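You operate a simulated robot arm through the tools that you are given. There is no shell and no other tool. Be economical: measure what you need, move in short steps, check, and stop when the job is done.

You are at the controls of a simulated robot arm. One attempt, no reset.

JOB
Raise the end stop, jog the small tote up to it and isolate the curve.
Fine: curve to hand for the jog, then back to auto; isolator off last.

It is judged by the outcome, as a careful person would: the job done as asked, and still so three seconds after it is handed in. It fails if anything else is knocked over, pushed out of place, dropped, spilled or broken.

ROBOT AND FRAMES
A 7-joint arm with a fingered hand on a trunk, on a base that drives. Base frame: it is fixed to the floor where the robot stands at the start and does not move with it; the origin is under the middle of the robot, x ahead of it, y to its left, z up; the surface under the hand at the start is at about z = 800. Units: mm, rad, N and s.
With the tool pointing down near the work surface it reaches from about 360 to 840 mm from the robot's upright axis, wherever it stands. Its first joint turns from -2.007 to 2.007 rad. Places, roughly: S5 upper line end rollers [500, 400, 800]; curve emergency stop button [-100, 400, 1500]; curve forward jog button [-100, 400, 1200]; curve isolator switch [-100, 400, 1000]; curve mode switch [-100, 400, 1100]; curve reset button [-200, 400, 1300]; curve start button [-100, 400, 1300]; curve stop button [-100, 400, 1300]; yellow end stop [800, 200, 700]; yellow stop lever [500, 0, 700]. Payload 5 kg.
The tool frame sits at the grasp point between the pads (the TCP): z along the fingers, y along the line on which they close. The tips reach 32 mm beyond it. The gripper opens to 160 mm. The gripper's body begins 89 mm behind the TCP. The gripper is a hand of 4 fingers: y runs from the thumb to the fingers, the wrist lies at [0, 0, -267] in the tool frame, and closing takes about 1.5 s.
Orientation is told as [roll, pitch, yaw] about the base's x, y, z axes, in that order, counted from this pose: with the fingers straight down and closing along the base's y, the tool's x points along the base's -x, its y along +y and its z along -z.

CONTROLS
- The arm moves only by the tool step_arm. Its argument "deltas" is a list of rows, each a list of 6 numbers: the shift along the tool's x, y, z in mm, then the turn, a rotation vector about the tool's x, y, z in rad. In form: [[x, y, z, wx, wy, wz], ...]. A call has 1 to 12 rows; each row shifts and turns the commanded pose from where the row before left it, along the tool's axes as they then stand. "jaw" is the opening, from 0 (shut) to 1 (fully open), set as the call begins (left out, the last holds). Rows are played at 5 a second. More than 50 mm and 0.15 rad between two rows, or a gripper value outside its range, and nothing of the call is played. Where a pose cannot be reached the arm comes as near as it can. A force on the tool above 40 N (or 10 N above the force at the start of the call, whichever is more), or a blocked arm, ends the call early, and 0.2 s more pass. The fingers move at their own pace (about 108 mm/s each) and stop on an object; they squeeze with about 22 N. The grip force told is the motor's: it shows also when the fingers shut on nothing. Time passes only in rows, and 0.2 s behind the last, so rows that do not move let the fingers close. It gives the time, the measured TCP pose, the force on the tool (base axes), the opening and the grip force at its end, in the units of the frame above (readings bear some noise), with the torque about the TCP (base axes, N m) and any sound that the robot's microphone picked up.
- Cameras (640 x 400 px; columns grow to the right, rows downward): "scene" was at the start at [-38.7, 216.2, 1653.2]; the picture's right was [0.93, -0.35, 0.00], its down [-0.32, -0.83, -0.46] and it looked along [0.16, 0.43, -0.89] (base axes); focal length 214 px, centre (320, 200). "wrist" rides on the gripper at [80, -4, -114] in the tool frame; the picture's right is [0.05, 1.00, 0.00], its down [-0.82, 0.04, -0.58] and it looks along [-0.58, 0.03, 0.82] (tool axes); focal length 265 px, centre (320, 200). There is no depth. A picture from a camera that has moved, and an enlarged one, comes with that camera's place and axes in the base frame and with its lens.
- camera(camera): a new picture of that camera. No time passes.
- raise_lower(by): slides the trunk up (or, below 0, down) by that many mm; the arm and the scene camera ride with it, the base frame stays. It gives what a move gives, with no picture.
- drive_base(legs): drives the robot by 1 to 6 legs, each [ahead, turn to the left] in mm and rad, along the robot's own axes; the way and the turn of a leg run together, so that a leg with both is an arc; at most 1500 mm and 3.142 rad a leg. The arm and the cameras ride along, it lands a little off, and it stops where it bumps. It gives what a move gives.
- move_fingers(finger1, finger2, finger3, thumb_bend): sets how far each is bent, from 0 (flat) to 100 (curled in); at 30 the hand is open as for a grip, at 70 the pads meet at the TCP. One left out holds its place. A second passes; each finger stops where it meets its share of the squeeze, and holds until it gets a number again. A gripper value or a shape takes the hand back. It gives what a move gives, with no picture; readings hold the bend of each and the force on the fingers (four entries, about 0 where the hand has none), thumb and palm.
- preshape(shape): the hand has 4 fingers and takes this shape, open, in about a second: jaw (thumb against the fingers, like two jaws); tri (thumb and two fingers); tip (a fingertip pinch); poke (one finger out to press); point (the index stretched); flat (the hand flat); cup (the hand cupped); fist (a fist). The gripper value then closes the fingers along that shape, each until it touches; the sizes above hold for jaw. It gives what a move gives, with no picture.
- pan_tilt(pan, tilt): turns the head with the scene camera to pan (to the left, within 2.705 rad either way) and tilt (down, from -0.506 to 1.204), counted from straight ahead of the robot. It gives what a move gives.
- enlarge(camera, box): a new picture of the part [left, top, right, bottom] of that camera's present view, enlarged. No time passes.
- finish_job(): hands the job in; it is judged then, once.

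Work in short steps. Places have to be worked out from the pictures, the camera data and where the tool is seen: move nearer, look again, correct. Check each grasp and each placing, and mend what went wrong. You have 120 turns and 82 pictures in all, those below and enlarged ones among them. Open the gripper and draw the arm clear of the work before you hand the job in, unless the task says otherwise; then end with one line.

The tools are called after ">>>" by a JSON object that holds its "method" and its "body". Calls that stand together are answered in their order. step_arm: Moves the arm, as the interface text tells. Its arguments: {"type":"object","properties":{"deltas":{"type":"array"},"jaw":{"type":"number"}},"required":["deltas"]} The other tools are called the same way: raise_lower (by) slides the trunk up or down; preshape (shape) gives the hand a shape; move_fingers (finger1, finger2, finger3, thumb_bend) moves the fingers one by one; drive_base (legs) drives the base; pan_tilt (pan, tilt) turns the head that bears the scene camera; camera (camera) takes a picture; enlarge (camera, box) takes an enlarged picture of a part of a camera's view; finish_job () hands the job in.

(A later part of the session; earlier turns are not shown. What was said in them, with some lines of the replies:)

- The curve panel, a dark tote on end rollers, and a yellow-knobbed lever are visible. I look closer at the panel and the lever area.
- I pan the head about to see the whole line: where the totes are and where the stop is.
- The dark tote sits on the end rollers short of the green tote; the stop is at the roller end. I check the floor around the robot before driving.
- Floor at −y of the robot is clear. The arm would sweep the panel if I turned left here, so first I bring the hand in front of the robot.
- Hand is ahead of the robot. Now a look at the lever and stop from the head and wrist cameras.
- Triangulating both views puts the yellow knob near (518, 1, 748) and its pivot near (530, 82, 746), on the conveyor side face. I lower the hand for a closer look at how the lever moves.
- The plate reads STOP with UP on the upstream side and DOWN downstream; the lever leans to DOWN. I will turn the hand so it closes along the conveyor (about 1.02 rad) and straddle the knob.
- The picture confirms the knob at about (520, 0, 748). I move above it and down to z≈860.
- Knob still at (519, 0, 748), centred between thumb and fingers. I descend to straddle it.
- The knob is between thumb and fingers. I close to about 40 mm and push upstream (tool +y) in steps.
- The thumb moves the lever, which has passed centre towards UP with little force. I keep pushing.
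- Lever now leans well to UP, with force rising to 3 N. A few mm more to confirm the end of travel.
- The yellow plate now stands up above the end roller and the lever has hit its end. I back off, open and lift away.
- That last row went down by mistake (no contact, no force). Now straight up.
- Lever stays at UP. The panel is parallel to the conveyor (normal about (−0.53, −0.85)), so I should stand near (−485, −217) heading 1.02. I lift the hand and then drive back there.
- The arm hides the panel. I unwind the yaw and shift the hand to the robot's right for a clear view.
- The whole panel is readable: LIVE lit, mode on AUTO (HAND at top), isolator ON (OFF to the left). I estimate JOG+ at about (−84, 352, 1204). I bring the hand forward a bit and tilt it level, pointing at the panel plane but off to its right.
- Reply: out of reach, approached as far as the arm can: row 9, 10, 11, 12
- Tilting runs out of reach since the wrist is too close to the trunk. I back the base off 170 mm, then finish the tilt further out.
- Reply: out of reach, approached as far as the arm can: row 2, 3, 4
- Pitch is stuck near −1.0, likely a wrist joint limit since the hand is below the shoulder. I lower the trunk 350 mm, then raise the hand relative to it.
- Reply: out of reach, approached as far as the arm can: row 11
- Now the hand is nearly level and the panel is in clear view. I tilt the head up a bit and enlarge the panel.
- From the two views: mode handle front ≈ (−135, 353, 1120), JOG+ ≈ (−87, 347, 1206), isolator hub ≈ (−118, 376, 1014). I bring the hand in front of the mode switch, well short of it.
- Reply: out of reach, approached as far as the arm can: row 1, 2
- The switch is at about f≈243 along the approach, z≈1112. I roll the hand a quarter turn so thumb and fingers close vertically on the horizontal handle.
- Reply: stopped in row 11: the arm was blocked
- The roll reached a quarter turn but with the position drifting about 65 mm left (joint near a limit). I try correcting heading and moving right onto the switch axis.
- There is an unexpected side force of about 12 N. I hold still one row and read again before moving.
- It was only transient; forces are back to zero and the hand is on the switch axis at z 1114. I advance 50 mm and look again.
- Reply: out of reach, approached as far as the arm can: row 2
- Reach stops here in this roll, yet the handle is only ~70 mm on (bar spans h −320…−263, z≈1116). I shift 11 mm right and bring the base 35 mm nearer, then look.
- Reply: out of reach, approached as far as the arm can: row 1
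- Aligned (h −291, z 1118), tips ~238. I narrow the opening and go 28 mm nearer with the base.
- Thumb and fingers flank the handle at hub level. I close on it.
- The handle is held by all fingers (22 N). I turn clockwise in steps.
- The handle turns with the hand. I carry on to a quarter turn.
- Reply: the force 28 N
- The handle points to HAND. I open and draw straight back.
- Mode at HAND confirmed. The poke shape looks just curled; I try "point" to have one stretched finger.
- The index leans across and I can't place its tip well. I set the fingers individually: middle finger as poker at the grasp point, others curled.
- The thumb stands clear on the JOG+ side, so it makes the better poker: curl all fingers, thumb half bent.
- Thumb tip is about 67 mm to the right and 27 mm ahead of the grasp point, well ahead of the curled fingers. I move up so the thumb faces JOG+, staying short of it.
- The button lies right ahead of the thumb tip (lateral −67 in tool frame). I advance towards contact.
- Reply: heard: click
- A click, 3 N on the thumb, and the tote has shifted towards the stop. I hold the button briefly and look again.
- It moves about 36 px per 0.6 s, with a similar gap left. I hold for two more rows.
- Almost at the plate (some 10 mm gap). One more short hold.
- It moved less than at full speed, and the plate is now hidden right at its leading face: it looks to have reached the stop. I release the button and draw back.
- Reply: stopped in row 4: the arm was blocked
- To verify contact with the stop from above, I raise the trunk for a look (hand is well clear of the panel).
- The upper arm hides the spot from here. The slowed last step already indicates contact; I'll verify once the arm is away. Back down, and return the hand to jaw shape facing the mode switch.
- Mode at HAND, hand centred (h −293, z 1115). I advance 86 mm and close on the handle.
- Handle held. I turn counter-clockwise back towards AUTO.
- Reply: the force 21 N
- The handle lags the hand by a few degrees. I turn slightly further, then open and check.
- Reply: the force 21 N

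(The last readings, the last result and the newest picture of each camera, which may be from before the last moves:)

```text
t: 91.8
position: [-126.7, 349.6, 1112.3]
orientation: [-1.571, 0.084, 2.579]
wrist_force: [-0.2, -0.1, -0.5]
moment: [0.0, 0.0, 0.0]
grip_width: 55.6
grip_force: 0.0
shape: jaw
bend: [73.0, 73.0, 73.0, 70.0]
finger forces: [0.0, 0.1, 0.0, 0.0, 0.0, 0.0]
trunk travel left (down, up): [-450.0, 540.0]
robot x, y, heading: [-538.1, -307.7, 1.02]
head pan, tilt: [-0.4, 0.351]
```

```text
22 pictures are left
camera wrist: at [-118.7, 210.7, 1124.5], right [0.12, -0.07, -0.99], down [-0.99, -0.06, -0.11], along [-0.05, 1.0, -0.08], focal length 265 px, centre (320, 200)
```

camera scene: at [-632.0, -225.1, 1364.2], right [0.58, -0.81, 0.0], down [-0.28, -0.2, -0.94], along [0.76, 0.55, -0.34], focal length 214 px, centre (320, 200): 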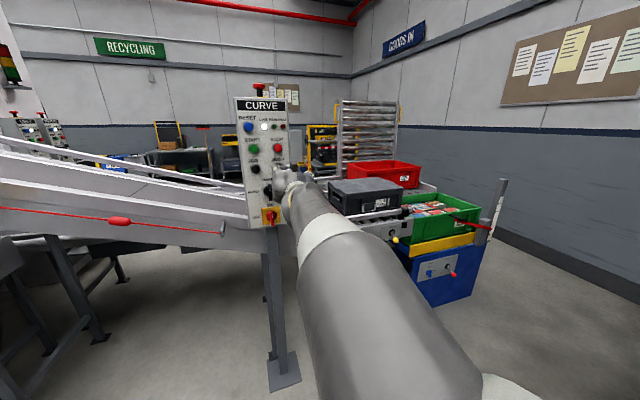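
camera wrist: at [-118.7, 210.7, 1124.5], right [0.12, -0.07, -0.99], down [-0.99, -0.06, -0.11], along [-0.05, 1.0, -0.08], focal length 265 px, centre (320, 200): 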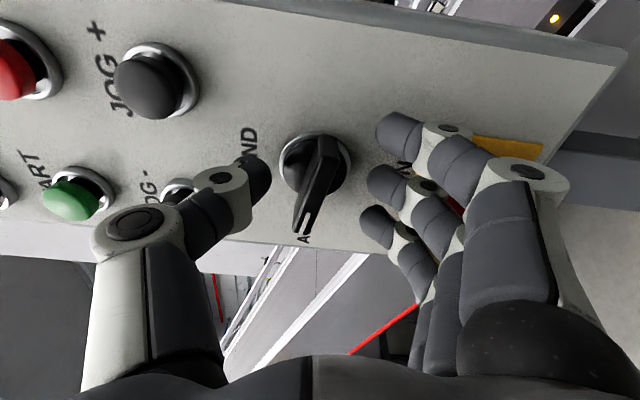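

The pointer is back on the AUTO label. I draw back and roll the hand upright again.

>>> {"method": "step_arm", "body": {"deltas": [[0, 0, -22, 0, 0, 0], [0, 0, -22, 0, 0, 0], [0, 0, -22, 0, 0, 0], [0, 0, 0, 0, 0, 0.14], [0, 0, 0, 0, 0, 0.14], [0, 0, 0, 0, 0, 0.14], [0, 0, 0, 0, 0, 0.14], [0, 0, 0, 0, 0, 0.14], [0, 0, 0, 0, 0, 0.14]]}}

>>> {"method": "step_arm", "body": {"deltas": [[0, 0, 0, 0, 0, 0.14], [0, 0, 0, 0, 0, 0.14], [0, 0, 0, 0, 0, 0.14], [0, 0, 0, 0, 0, 0.14], [0, 0, 0, 0, 0, 0.14], [0, 0, 0, 0, 0, 0.12], [0, 0, 0, 0, 0, 0]]}}

>>> {"method": "pan_tilt", "body": {"pan": -0.1, "tilt": 0.35}}

>>> {"method": "camera", "body": {"camera": "wrist"}}

>>> {"method": "enlarge", "body": {"camera": "scene", "box": [310, 110, 470, 230]}}

```text
t: 93.8
position: [-148.5, 314.2, 1105.4]
orientation: [-1.573, -0.756, 2.583]
wrist_force: [-0.1, 0.2, -0.4]
moment: [-0.02, -0.02, 0.01]
grip_width: 55.8
grip_force: 0.1
shape: jaw
bend: [73.0, 73.0, 73.0, 70.0]
finger forces: [0.1, 0.0, 0.0, 0.0, 0.0, 0.0]
out of reach, approached as far as the arm can: row 2, 3
trunk travel left (down, up): [-450.0, 540.0]
robot x, y, heading: [-544.6, -310.4, 1.021]
head pan, tilt: [-0.4, 0.351]
```

```text
t: 95.4
position: [-149.0, 313.3, 1105.9]
orientation: [1.839, -1.564, -0.828]
wrist_force: [0.2, 0.1, 0.5]
moment: [-0.03, -0.02, -0.01]
grip_width: 55.5
grip_force: 0.0
shape: jaw
bend: [73.0, 73.0, 73.0, 70.0]
finger forces: [0.0, 0.0, 0.0, 0.0, 0.0, 0.0]
trunk travel left (down, up): [-450.0, 540.0]
robot x, y, heading: [-541.7, -309.7, 1.018]
head pan, tilt: [-0.4, 0.351]
```

```text
t: 96.2
position: [-148.4, 313.6, 1104.9]
orientation: [1.973, -1.564, -0.963]
wrist_force: [0.8, -0.1, -0.7]
moment: [0.0, 0.0, 0.01]
grip_width: 55.8
grip_force: 0.1
shape: jaw
bend: [73.0, 73.0, 73.0, 70.0]
finger forces: [0.0, 0.0, 0.1, 0.0, 0.0, 0.1]
trunk travel left (down, up): [-450.0, 540.0]
robot x, y, heading: [-541.8, -309.4, 1.024]
head pan, tilt: [-0.099, 0.351]
```

```text
21 pictures are left
camera wrist: at [-205.5, 213.5, 1025.1], right [-0.85, 0.53, -0.05], down [-0.34, -0.47, 0.81], along [0.41, 0.71, 0.58], focal length 265 px, centre (320, 200)
```

wrist: 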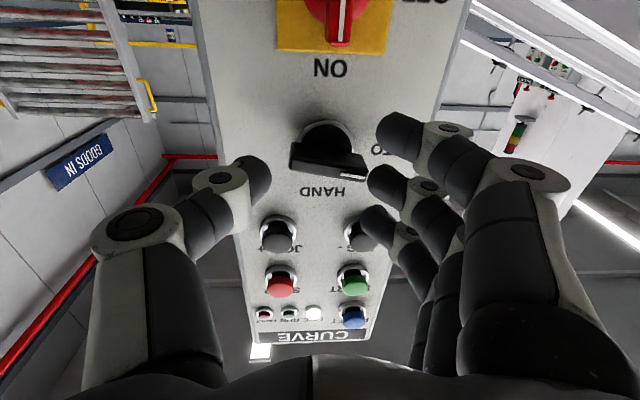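

```text
3.33 times, centred on (390, 170) of scene
camera zoom: at [-651.4, -205.2, 1364.1], right [0.8, -0.61, 0.0], down [-0.21, -0.27, -0.94], along [0.57, 0.75, -0.34], focal length 715 px, centre (87, 300)
```

zoom: 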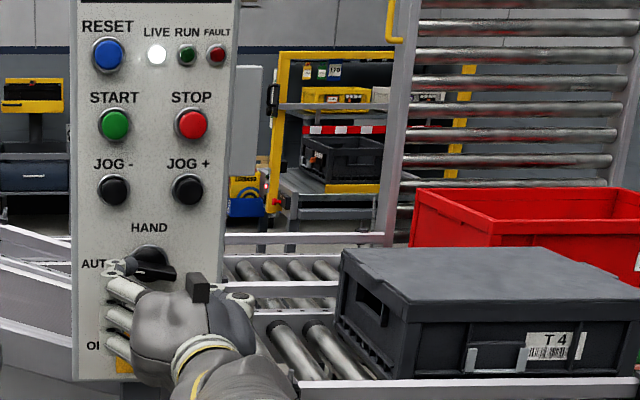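

The handle is still ~10° short of AUTO. I close the hand, go above the pointer's left end and nudge it down to the full position.

>>> {"method": "step_arm", "body": {"deltas": [[-20, 5, 0, 0, 0, 0.03], [-20, 5, 0, 0, 0, 0], [-20, 5, 0, 0, 0, 0], [-16, 6, 0, 0, 0, 0], [0, 0, 0, 0, 0, 0], [0, 0, 0, 0, 0, 0], [0, 0, 0, 0, 0, 0]], "jaw": 0.0}}

>>> {"method": "camera", "body": {"camera": "wrist"}}

```text
t: 97.8
position: [-164.8, 322.5, 1182.2]
orientation: [1.624, -1.535, -0.614]
wrist_force: [0.0, 0.7, 1.3]
moment: [0.0, 0.03, 0.04]
grip_width: 0.0
grip_force: 21.7
shape: jaw
bend: [68.0, 63.0, 68.0, 67.0]
finger forces: [0.0, 0.0, 0.1, 0.1, 0.1, 0.1]
trunk travel left (down, up): [-450.0, 540.0]
robot x, y, heading: [-542.2, -311.7, 1.023]
head pan, tilt: [-0.099, 0.351]
```

```text
19 pictures are left
camera wrist: at [-223.7, 224.7, 1101.8], right [-0.85, 0.53, -0.02], down [-0.32, -0.48, 0.82], along [0.42, 0.7, 0.58], focal length 265 px, centre (320, 200)
```

wrist: 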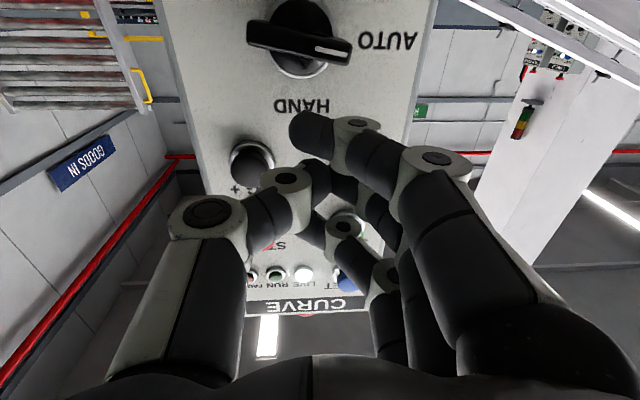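

Measured: the pointer is ~7° above AUTO, its tip at h≈−320, z≈1120. I go forward above it and then push gently down.

>>> {"method": "step_arm", "body": {"deltas": [[0, 8, 16, 0, 0, 0], [0, 0, 16, 0, 0, 0], [10, 0, 0, 0, 0, 0], [8, 0, 0, 0, 0, 0], [0, 0, 0, 0, 0, 0]]}}

>>> {"method": "camera", "body": {"camera": "wrist"}}

```text
t: 99.0
position: [-156.4, 353.8, 1165.1]
orientation: [1.648, -1.537, -0.635]
wrist_force: [0.4, -0.6, 2.6]
moment: [0.04, -0.03, 0.02]
grip_width: 0.0
grip_force: 22.5
shape: jaw
bend: [68.0, 63.0, 68.0, 67.0]
finger forces: [1.8, 0.1, 0.1, 0.0, 0.0, 0.0]
trunk travel left (down, up): [-450.0, 540.0]
robot x, y, heading: [-544.4, -311.1, 1.021]
head pan, tilt: [-0.099, 0.351]
```

```text
18 pictures are left
camera wrist: at [-214.0, 255.9, 1084.0], right [-0.85, 0.53, -0.02], down [-0.32, -0.48, 0.81], along [0.42, 0.7, 0.58], focal length 265 px, centre (320, 200)
```

wrist: 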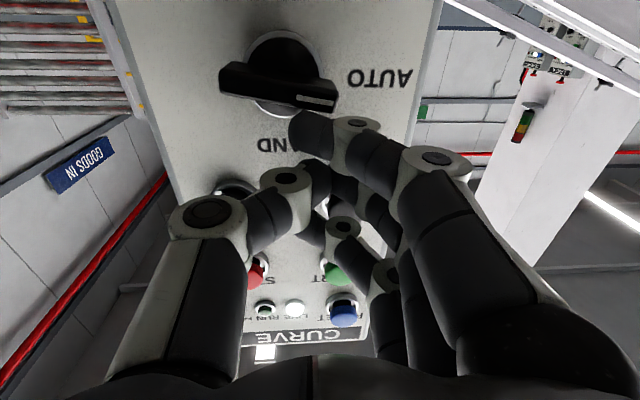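

Contact (2 N on finger 1). I push down in small steps.

>>> {"method": "step_arm", "body": {"deltas": [[3, 0, 0, 0, 0, 0], [3, 0, 0, 0, 0, 0], [2, 0, 0, 0, 0, 0], [0, 0, 0, 0, 0, 0]]}}

>>> {"method": "enlarge", "body": {"camera": "wrist", "box": [200, 10, 430, 150]}}

```text
t: 100.0
position: [-158.1, 353.6, 1159.1]
orientation: [1.731, -1.538, -0.719]
wrist_force: [-6.9, -6.4, 17.6]
moment: [0.04, -0.09, 0.04]
grip_width: 0.1
grip_force: 21.8
shape: jaw
bend: [70.0, 63.0, 68.0, 67.0]
finger forces: [20.6, 0.0, 0.1, 0.0, 0.0, 0.1]
trunk travel left (down, up): [-450.0, 540.0]
robot x, y, heading: [-545.5, -307.6, 1.019]
head pan, tilt: [-0.099, 0.351]
```

```text
2.78 times, centred on (315, 80) of wrist
camera zoom: at [-216.3, 255.3, 1078.1], right [-0.85, 0.53, -0.02], down [-0.32, -0.49, 0.81], along [0.42, 0.7, 0.58], focal length 738 px, centre (334, 534)
```

zoom: 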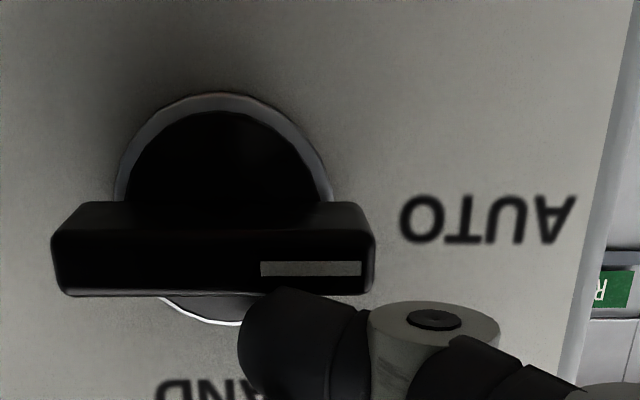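

The pointer is now level on AUTO against its stop. I lift off, back away, open and go down to the isolator height with the trunk.

>>> {"method": "step_arm", "body": {"deltas": [[-8, 0, 0, 0, 0, 0], [-4, 0, -20, 0, 0, 0], [0, 0, -25, 0, 0, 0], [0, -20, -10, 0, 0, 0.0]]}}

>>> {"method": "raise_lower", "body": {"by": -120}}

>>> {"method": "step_arm", "body": {"deltas": [[20, 0, 0, 0, 0, 0], [20, 0, 0, 0, 0, 0], [0, 0, 0, 0, 0, 0], [0, 0, 0, 0, 0, 0]], "jaw": 0.35}}

>>> {"method": "camera", "body": {"camera": "wrist"}}

>>> {"method": "enlarge", "body": {"camera": "scene", "box": [310, 120, 430, 220]}}

```text
t: 101.0
position: [-167.6, 298.1, 1167.4]
orientation: [1.613, -1.537, -0.602]
wrist_force: [-1.3, 0.0, -0.8]
moment: [0.02, 0.02, -0.05]
grip_width: 0.0
grip_force: 22.5
shape: jaw
bend: [68.0, 63.0, 68.0, 67.0]
finger forces: [0.0, 0.1, 0.1, 0.0, 0.0, 0.0]
trunk travel left (down, up): [-450.0, 540.0]
robot x, y, heading: [-542.1, -309.9, 1.02]
head pan, tilt: [-0.099, 0.351]
```

```text
t: 102.5
position: [-167.7, 297.5, 1048.5]
orientation: [1.622, -1.535, -0.613]
wrist_force: [0.3, -1.0, -0.3]
moment: [-0.01, 0.0, 0.01]
grip_width: 0.1
grip_force: 21.7
shape: jaw
bend: [68.0, 63.0, 68.0, 67.0]
finger forces: [0.0, 0.0, 0.0, 0.0, 0.0, 0.0]
trunk travel left (down, up): [-330.0, 660.0]
robot x, y, heading: [-541.8, -306.9, 1.024]
head pan, tilt: [-0.099, 0.351]
```

```text
t: 103.5
position: [-168.4, 298.0, 1007.5]
orientation: [1.617, -1.536, -0.606]
wrist_force: [0.5, 0.5, -1.0]
moment: [-0.02, 0.0, -0.01]
grip_width: 55.3
grip_force: 0.0
shape: jaw
bend: [73.0, 73.0, 73.0, 70.0]
finger forces: [0.0, 0.0, 0.0, 0.1, 0.0, 0.0]
trunk travel left (down, up): [-330.0, 660.0]
robot x, y, heading: [-541.7, -307.4, 1.019]
head pan, tilt: [-0.099, 0.351]
```

```text
16 pictures are left
camera wrist: at [-227.2, 199.8, 927.4], right [-0.85, 0.53, -0.02], down [-0.32, -0.48, 0.82], along [0.42, 0.7, 0.58], focal length 265 px, centre (320, 200)
```

wrist: 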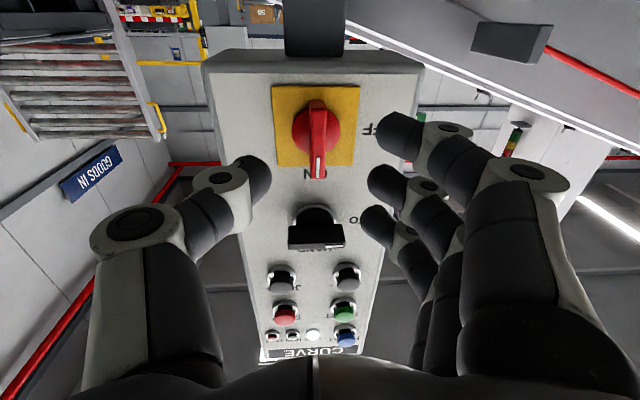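

```text
4.00 times, centred on (370, 170) of scene
camera zoom: at [-651.4, -205.1, 1244.1], right [0.8, -0.6, 0.0], down [-0.21, -0.27, -0.94], along [0.57, 0.75, -0.34], focal length 858 px, centre (120, 320)
```

zoom: 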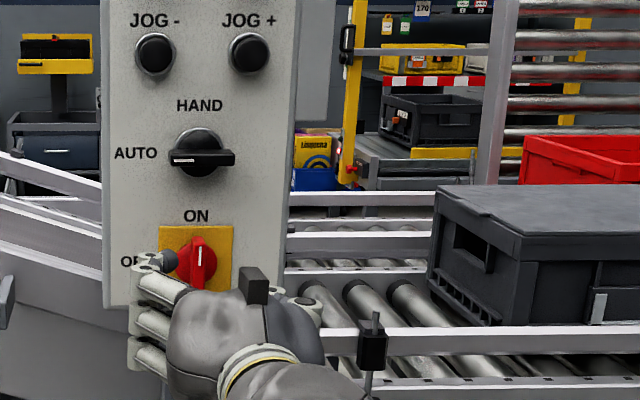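

AUTO confirmed, and the isolator handle is vertical (ON), centre z≈1010, h≈−296. I advance around it and close.

>>> {"method": "step_arm", "body": {"deltas": [[-2, -3, 20, 0, 0, 0], [0, 0, 25, 0, 0, 0], [0, 0, 24, 0, 0, 0], [0, 0, 0, 0, 0, 0]]}}

>>> {"method": "step_arm", "body": {"deltas": [[0, 0, 0, 0, 0, 0], [0, 0, 0, 0, 0, 0], [0, 0, 0, 0, 0, 0], [0, 0, 0, 0, 0, 0]], "jaw": 0.0}}

>>> {"method": "camera", "body": {"camera": "wrist"}}

```text
t: 104.5
position: [-127.9, 354.9, 1010.4]
orientation: [1.626, -1.535, -0.616]
wrist_force: [-0.1, 0.2, -0.3]
moment: [0.01, 0.0, -0.01]
grip_width: 55.4
grip_force: 0.1
shape: jaw
bend: [73.0, 73.0, 73.0, 70.0]
finger forces: [0.0, 0.0, 0.0, 0.0, 0.0, 0.0]
trunk travel left (down, up): [-330.0, 660.0]
robot x, y, heading: [-544.2, -312.1, 1.019]
head pan, tilt: [-0.099, 0.351]
```

```text
t: 105.5
position: [-129.3, 355.6, 1010.5]
orientation: [1.623, -1.537, -0.611]
wrist_force: [0.7, 1.6, 0.5]
moment: [-0.03, -0.06, -0.32]
grip_width: 8.9
grip_force: 21.9
shape: jaw
bend: [71.0, 71.0, 71.0, 70.0]
finger forces: [5.9, 6.3, 6.3, 0.0, 18.3, 0.1]
trunk travel left (down, up): [-330.0, 660.0]
robot x, y, heading: [-538.2, -314.2, 1.022]
head pan, tilt: [-0.099, 0.351]
```

```text
14 pictures are left
camera wrist: at [-187.7, 257.0, 929.3], right [-0.85, 0.53, -0.02], down [-0.32, -0.48, 0.82], along [0.42, 0.7, 0.58], focal length 265 px, centre (320, 200)
```

wrist: 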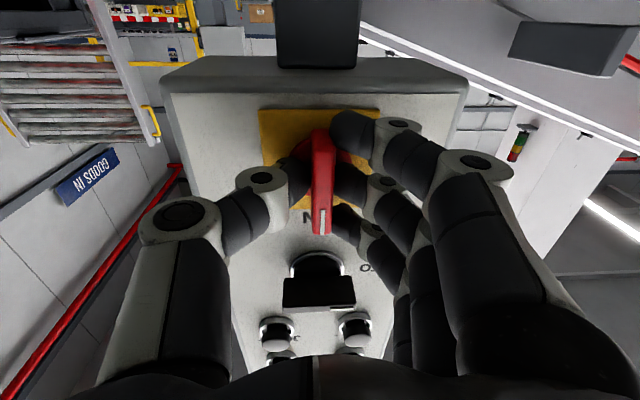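

Good grip. I turn counter-clockwise towards OFF.

>>> {"method": "step_arm", "body": {"deltas": [[0, 0, 0, 0, 0, -0.1], [0, 0, 0, 0, 0, -0.1], [0, 0, 0, 0, 0, -0.1], [0, 0, 0, 0, 0, -0.1], [0, 0, 0, 0, 0, -0.1], [0, 0, 0, 0, 0, -0.1], [0, 0, 0, 0, 0, -0.1], [0, 0, 0, 0, 0, -0.1]]}}

>>> {"method": "step_arm", "body": {"deltas": [[0, 0, 0, 0, 0, -0.1], [0, 0, 0, 0, 0, -0.1], [0, 0, 0, 0, 0, -0.1], [0, 0, 0, 0, 0, -0.1], [0, 0, 0, 0, 0, -0.1], [0, 0, 0, 0, 0, -0.1], [0, 0, 0, 0, 0, -0.1], [0, 0, 0, 0, 0, -0.1], [0, 0, 0, 0, 0, -0.05]]}}

>>> {"method": "camera", "body": {"camera": "wrist"}}

```text
t: 107.3
position: [-129.7, 355.2, 1009.9]
orientation: [-1.572, -0.802, 2.583]
wrist_force: [3.5, 1.4, -0.4]
moment: [-0.03, 0.03, -0.33]
grip_width: 8.8
grip_force: 22.5
shape: jaw
bend: [71.0, 71.0, 71.0, 70.0]
finger forces: [6.2, 6.0, 5.3, 0.0, 18.9, 0.0]
trunk travel left (down, up): [-330.0, 660.0]
robot x, y, heading: [-540.9, -310.8, 1.019]
head pan, tilt: [-0.099, 0.351]
```

```text
t: 109.3
position: [-128.7, 354.3, 1010.8]
orientation: [-1.573, 0.045, 2.58]
wrist_force: [3.4, 1.2, 1.3]
moment: [0.11, 0.21, -0.23]
grip_width: 7.7
grip_force: 21.9
shape: jaw
bend: [71.0, 71.0, 72.0, 70.0]
finger forces: [8.5, 5.1, 3.2, 0.1, 18.9, 0.0]
trunk travel left (down, up): [-330.0, 660.0]
robot x, y, heading: [-540.7, -306.8, 1.022]
head pan, tilt: [-0.099, 0.351]
```

```text
13 pictures are left
camera wrist: at [-120.6, 214.5, 1017.9], right [0.08, -0.05, -1.0], down [-1.0, -0.06, -0.08], along [-0.05, 1.0, -0.06], focal length 265 px, centre (320, 200)
```

wrist: 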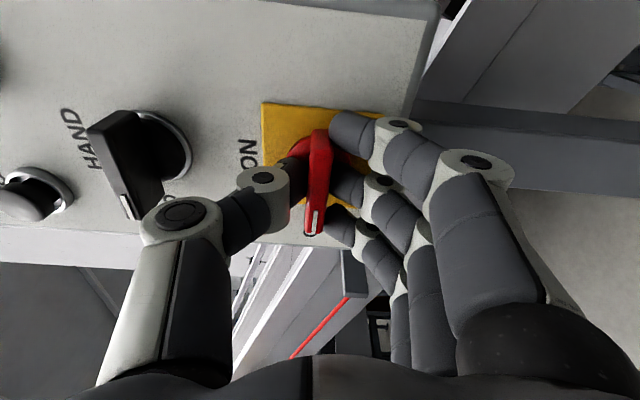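

The handle is nearly at OFF. A little more to bring it against its stop.

>>> {"method": "step_arm", "body": {"deltas": [[0, 0, 0, 0, 0, -0.05], [0, 0, 0, 0, 0, -0.05], [0, 0, 0, 0, 0, -0.05], [0, 0, 0, 0, 0, 0]]}}

>>> {"method": "step_arm", "body": {"deltas": [[0, 0, 0, 0, 0, 0], [0, 0, 0, 0, 0, 0], [0, 0, 0, 0, 0, 0]], "jaw": 0.35}}

>>> {"method": "enlarge", "body": {"camera": "wrist", "box": [60, 70, 420, 280]}}

```text
t: 110.3
position: [-128.8, 353.3, 1011.1]
orientation: [-1.573, 0.194, 2.579]
wrist_force: [5.5, -3.2, 1.1]
moment: [0.22, 0.4, -0.28]
grip_width: 8.0
grip_force: 21.7
shape: jaw
bend: [71.0, 71.0, 72.0, 70.0]
finger forces: [9.6, 7.8, 1.6, 0.0, 23.4, 0.0]
trunk travel left (down, up): [-330.0, 660.0]
robot x, y, heading: [-540.2, -313.4, 1.019]
head pan, tilt: [-0.099, 0.351]
```

```text
t: 111.1
position: [-129.9, 356.1, 1009.9]
orientation: [-1.573, 0.196, 2.583]
wrist_force: [-0.3, -0.3, 0.2]
moment: [-0.01, -0.01, 0.03]
grip_width: 55.2
grip_force: 0.0
shape: jaw
bend: [73.0, 73.0, 73.0, 70.0]
finger forces: [0.0, 0.0, 0.0, 0.0, 0.0, 0.0]
trunk travel left (down, up): [-330.0, 660.0]
robot x, y, heading: [-540.2, -313.5, 1.021]
head pan, tilt: [-0.099, 0.351]
```

```text
1.78 times, centred on (240, 175) of wrist
camera zoom: at [-123.3, 216.6, 1029.9], right [0.21, -0.13, -0.97], down [-0.98, -0.07, -0.2], along [-0.04, 0.99, -0.14], focal length 472 px, centre (462, 244)
```

zoom: 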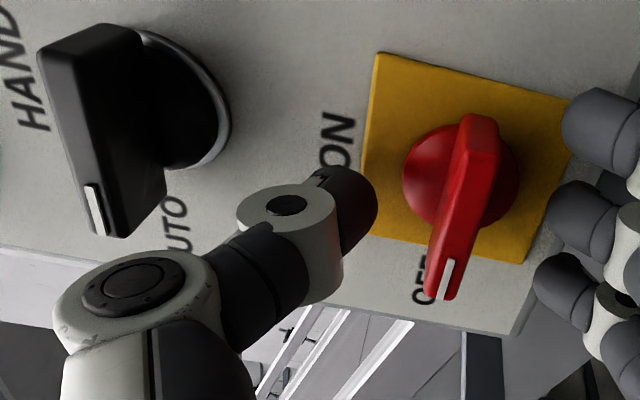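

The isolator pointer sits on OFF, aligned with its plate. I back the whole base straight away from the panel and look at panel and lamps.

>>> {"method": "drive_base", "body": {"legs": [[-300, 0]]}}

>>> {"method": "enlarge", "body": {"camera": "scene", "box": [290, 110, 470, 240]}}

```text
t: 113.2
position: [-288.7, 101.4, 1008.8]
orientation: [-1.572, 0.195, 2.585]
wrist_force: [-0.9, 0.6, -0.1]
moment: [-0.03, 0.0, -0.03]
grip_width: 55.3
grip_force: 0.1
shape: jaw
bend: [73.0, 73.0, 73.0, 70.0]
finger forces: [0.1, 0.2, 0.0, 0.0, 0.0, 0.0]
trunk travel left (down, up): [-330.0, 660.0]
robot x, y, heading: [-696.3, -566.9, 1.024]
head pan, tilt: [-0.099, 0.351]
```

```text
3.08 times, centred on (380, 175) of scene
camera zoom: at [-808.0, -461.9, 1244.1], right [0.8, -0.6, 0.0], down [-0.21, -0.27, -0.94], along [0.57, 0.75, -0.34], focal length 660 px, centre (135, 277)
```

zoom: 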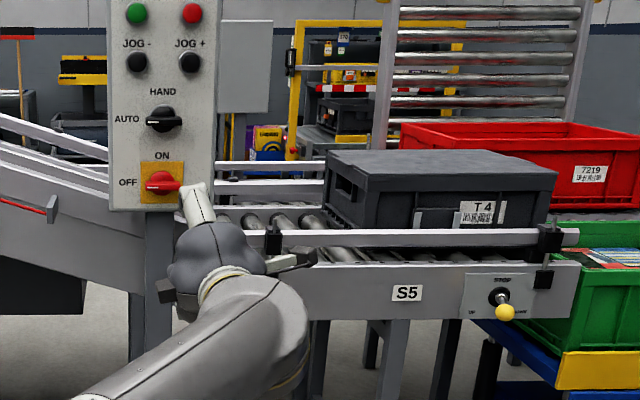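

Mode AUTO and isolator OFF are confirmed. Now I raise the trunk for a higher view of the tote against the stop.

>>> {"method": "raise_lower", "body": {"by": 600}}

>>> {"method": "pan_tilt", "body": {"pan": -0.3, "tilt": 0.5}}

>>> {"method": "camera", "body": {"camera": "scene"}}

```text
refused: 600 is not a number from -400 to 400
```

```text
t: 113.9
position: [-289.6, 101.6, 1010.3]
orientation: [-1.573, 0.195, 2.585]
wrist_force: [0.9, 0.1, -0.6]
moment: [0.03, 0.02, 0.0]
grip_width: 55.5
grip_force: 0.0
shape: jaw
bend: [73.0, 73.0, 73.0, 70.0]
finger forces: [0.0, 0.1, 0.0, 0.0, 0.0, 0.0]
trunk travel left (down, up): [-330.0, 660.0]
robot x, y, heading: [-696.0, -567.1, 1.025]
head pan, tilt: [-0.3, 0.499]
```

```text
10 pictures are left
camera scene: at [-796.0, -476.0, 1230.5], right [0.66, -0.75, 0.0], down [-0.36, -0.32, -0.88], along [0.66, 0.58, -0.48], focal length 214 px, centre (320, 200)
```

scene: 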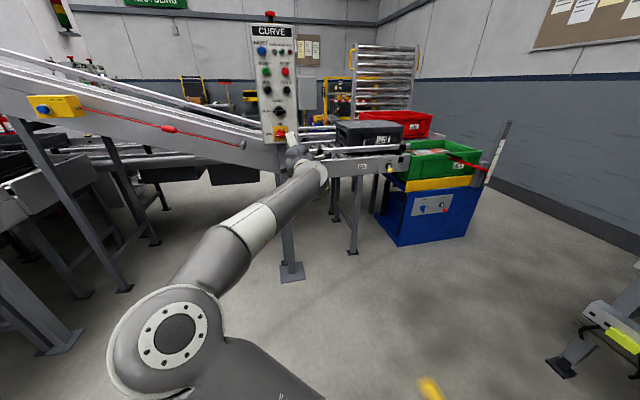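

>>> {"method": "raise_lower", "body": {"by": 400}}

>>> {"method": "raise_lower", "body": {"by": 250}}

>>> {"method": "camera", "body": {"camera": "scene"}}

```text
t: 117.8
position: [-289.3, 100.4, 1410.1]
orientation: [-1.573, 0.194, 2.586]
wrist_force: [0.2, -0.5, 0.0]
moment: [0.02, 0.01, 0.01]
grip_width: 55.4
grip_force: 0.1
shape: jaw
bend: [73.0, 73.0, 73.0, 70.0]
finger forces: [0.1, 0.0, 0.1, 0.1, 0.1, 0.0]
trunk travel left (down, up): [-730.0, 260.0]
robot x, y, heading: [-699.4, -566.1, 1.022]
head pan, tilt: [-0.3, 0.499]
```

```text
t: 120.3
position: [-289.4, 100.8, 1660.4]
orientation: [-1.572, 0.196, 2.585]
wrist_force: [-0.2, -1.0, -0.5]
moment: [-0.03, -0.01, 0.01]
grip_width: 55.4
grip_force: 0.0
shape: jaw
bend: [73.0, 73.0, 73.0, 70.0]
finger forces: [0.0, 0.0, 0.0, 0.1, 0.1, 0.0]
trunk travel left (down, up): [-980.0, 10.0]
robot x, y, heading: [-696.3, -563.5, 1.023]
head pan, tilt: [-0.3, 0.499]
```

```text
9 pictures are left
camera scene: at [-796.0, -475.8, 1880.4], right [0.66, -0.75, 0.0], down [-0.36, -0.32, -0.88], along [0.66, 0.58, -0.48], focal length 214 px, centre (320, 200)
```

scene: 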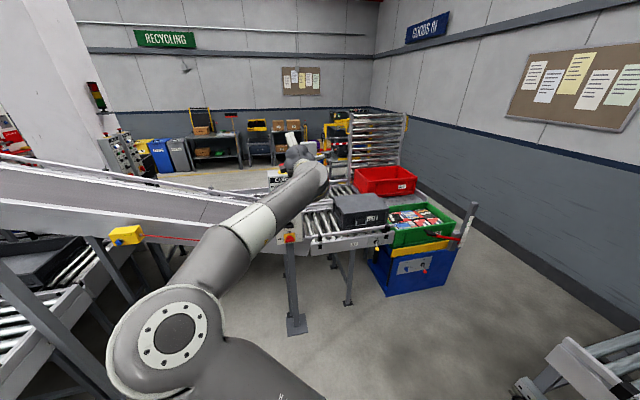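

Clear line of sight now; I enlarge the tote and stop.

>>> {"method": "enlarge", "body": {"camera": "scene", "box": [325, 180, 415, 260]}}

```text
5.00 times, centred on (370, 220) of scene
camera zoom: at [-796.0, -475.8, 1880.4], right [0.66, -0.75, 0.0], down [-0.36, -0.32, -0.88], along [0.66, 0.58, -0.48], focal length 1072 px, centre (70, 100)
```

zoom: 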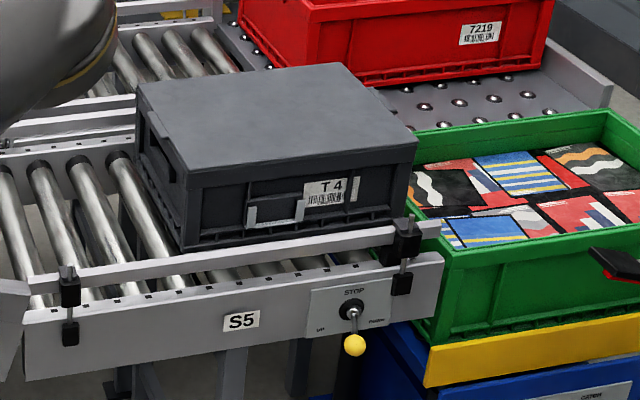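

Computed from two views, the tote's leading face and the plate's upstream face are at the same place (h≈575 ±5 mm), and the tote has not moved since the jog. The arm is well clear; I open the hand and hand the job in.

>>> {"method": "step_arm", "body": {"deltas": [[0, 0, 0, 0, 0, 0], [0, 0, 0, 0, 0, 0], [0, 0, 0, 0, 0, 0]], "jaw": 1.0}}

>>> {"method": "enlarge", "body": {"camera": "scene", "box": [240, 140, 420, 270]}}

```text
t: 121.1
position: [-290.2, 100.4, 1660.2]
orientation: [-1.572, 0.196, 2.584]
wrist_force: [0.0, -0.2, -0.5]
moment: [-0.01, 0.01, 0.01]
grip_width: 159.8
grip_force: 0.0
shape: jaw
bend: [30.0, 30.0, 30.0, 30.0]
finger forces: [0.0, 0.0, 0.0, 0.0, 0.1, 0.0]
trunk travel left (down, up): [-980.0, 10.0]
robot x, y, heading: [-696.4, -569.2, 1.024]
head pan, tilt: [-0.3, 0.499]
```

```text
3.08 times, centred on (330, 205) of scene
camera zoom: at [-796.0, -476.0, 1880.5], right [0.66, -0.75, 0.0], down [-0.36, -0.32, -0.88], along [0.66, 0.58, -0.48], focal length 660 px, centre (289, 185)
```

zoom: 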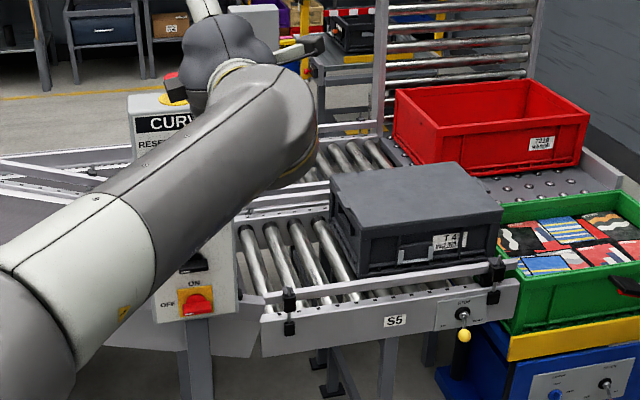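

All is in place: stop up, tote at it, mode on AUTO, isolator OFF, hand open and clear.

>>> {"method": "finish_job", "body": {}}

```text
The job is handed in.
```

The end stop is up, the small tote has been jogged up against it, the curve is back on AUTO, and the isolator was turned OFF last. I couldn't see the contact face directly; my position estimates put the tote at the stop plate to within about 5 mm.
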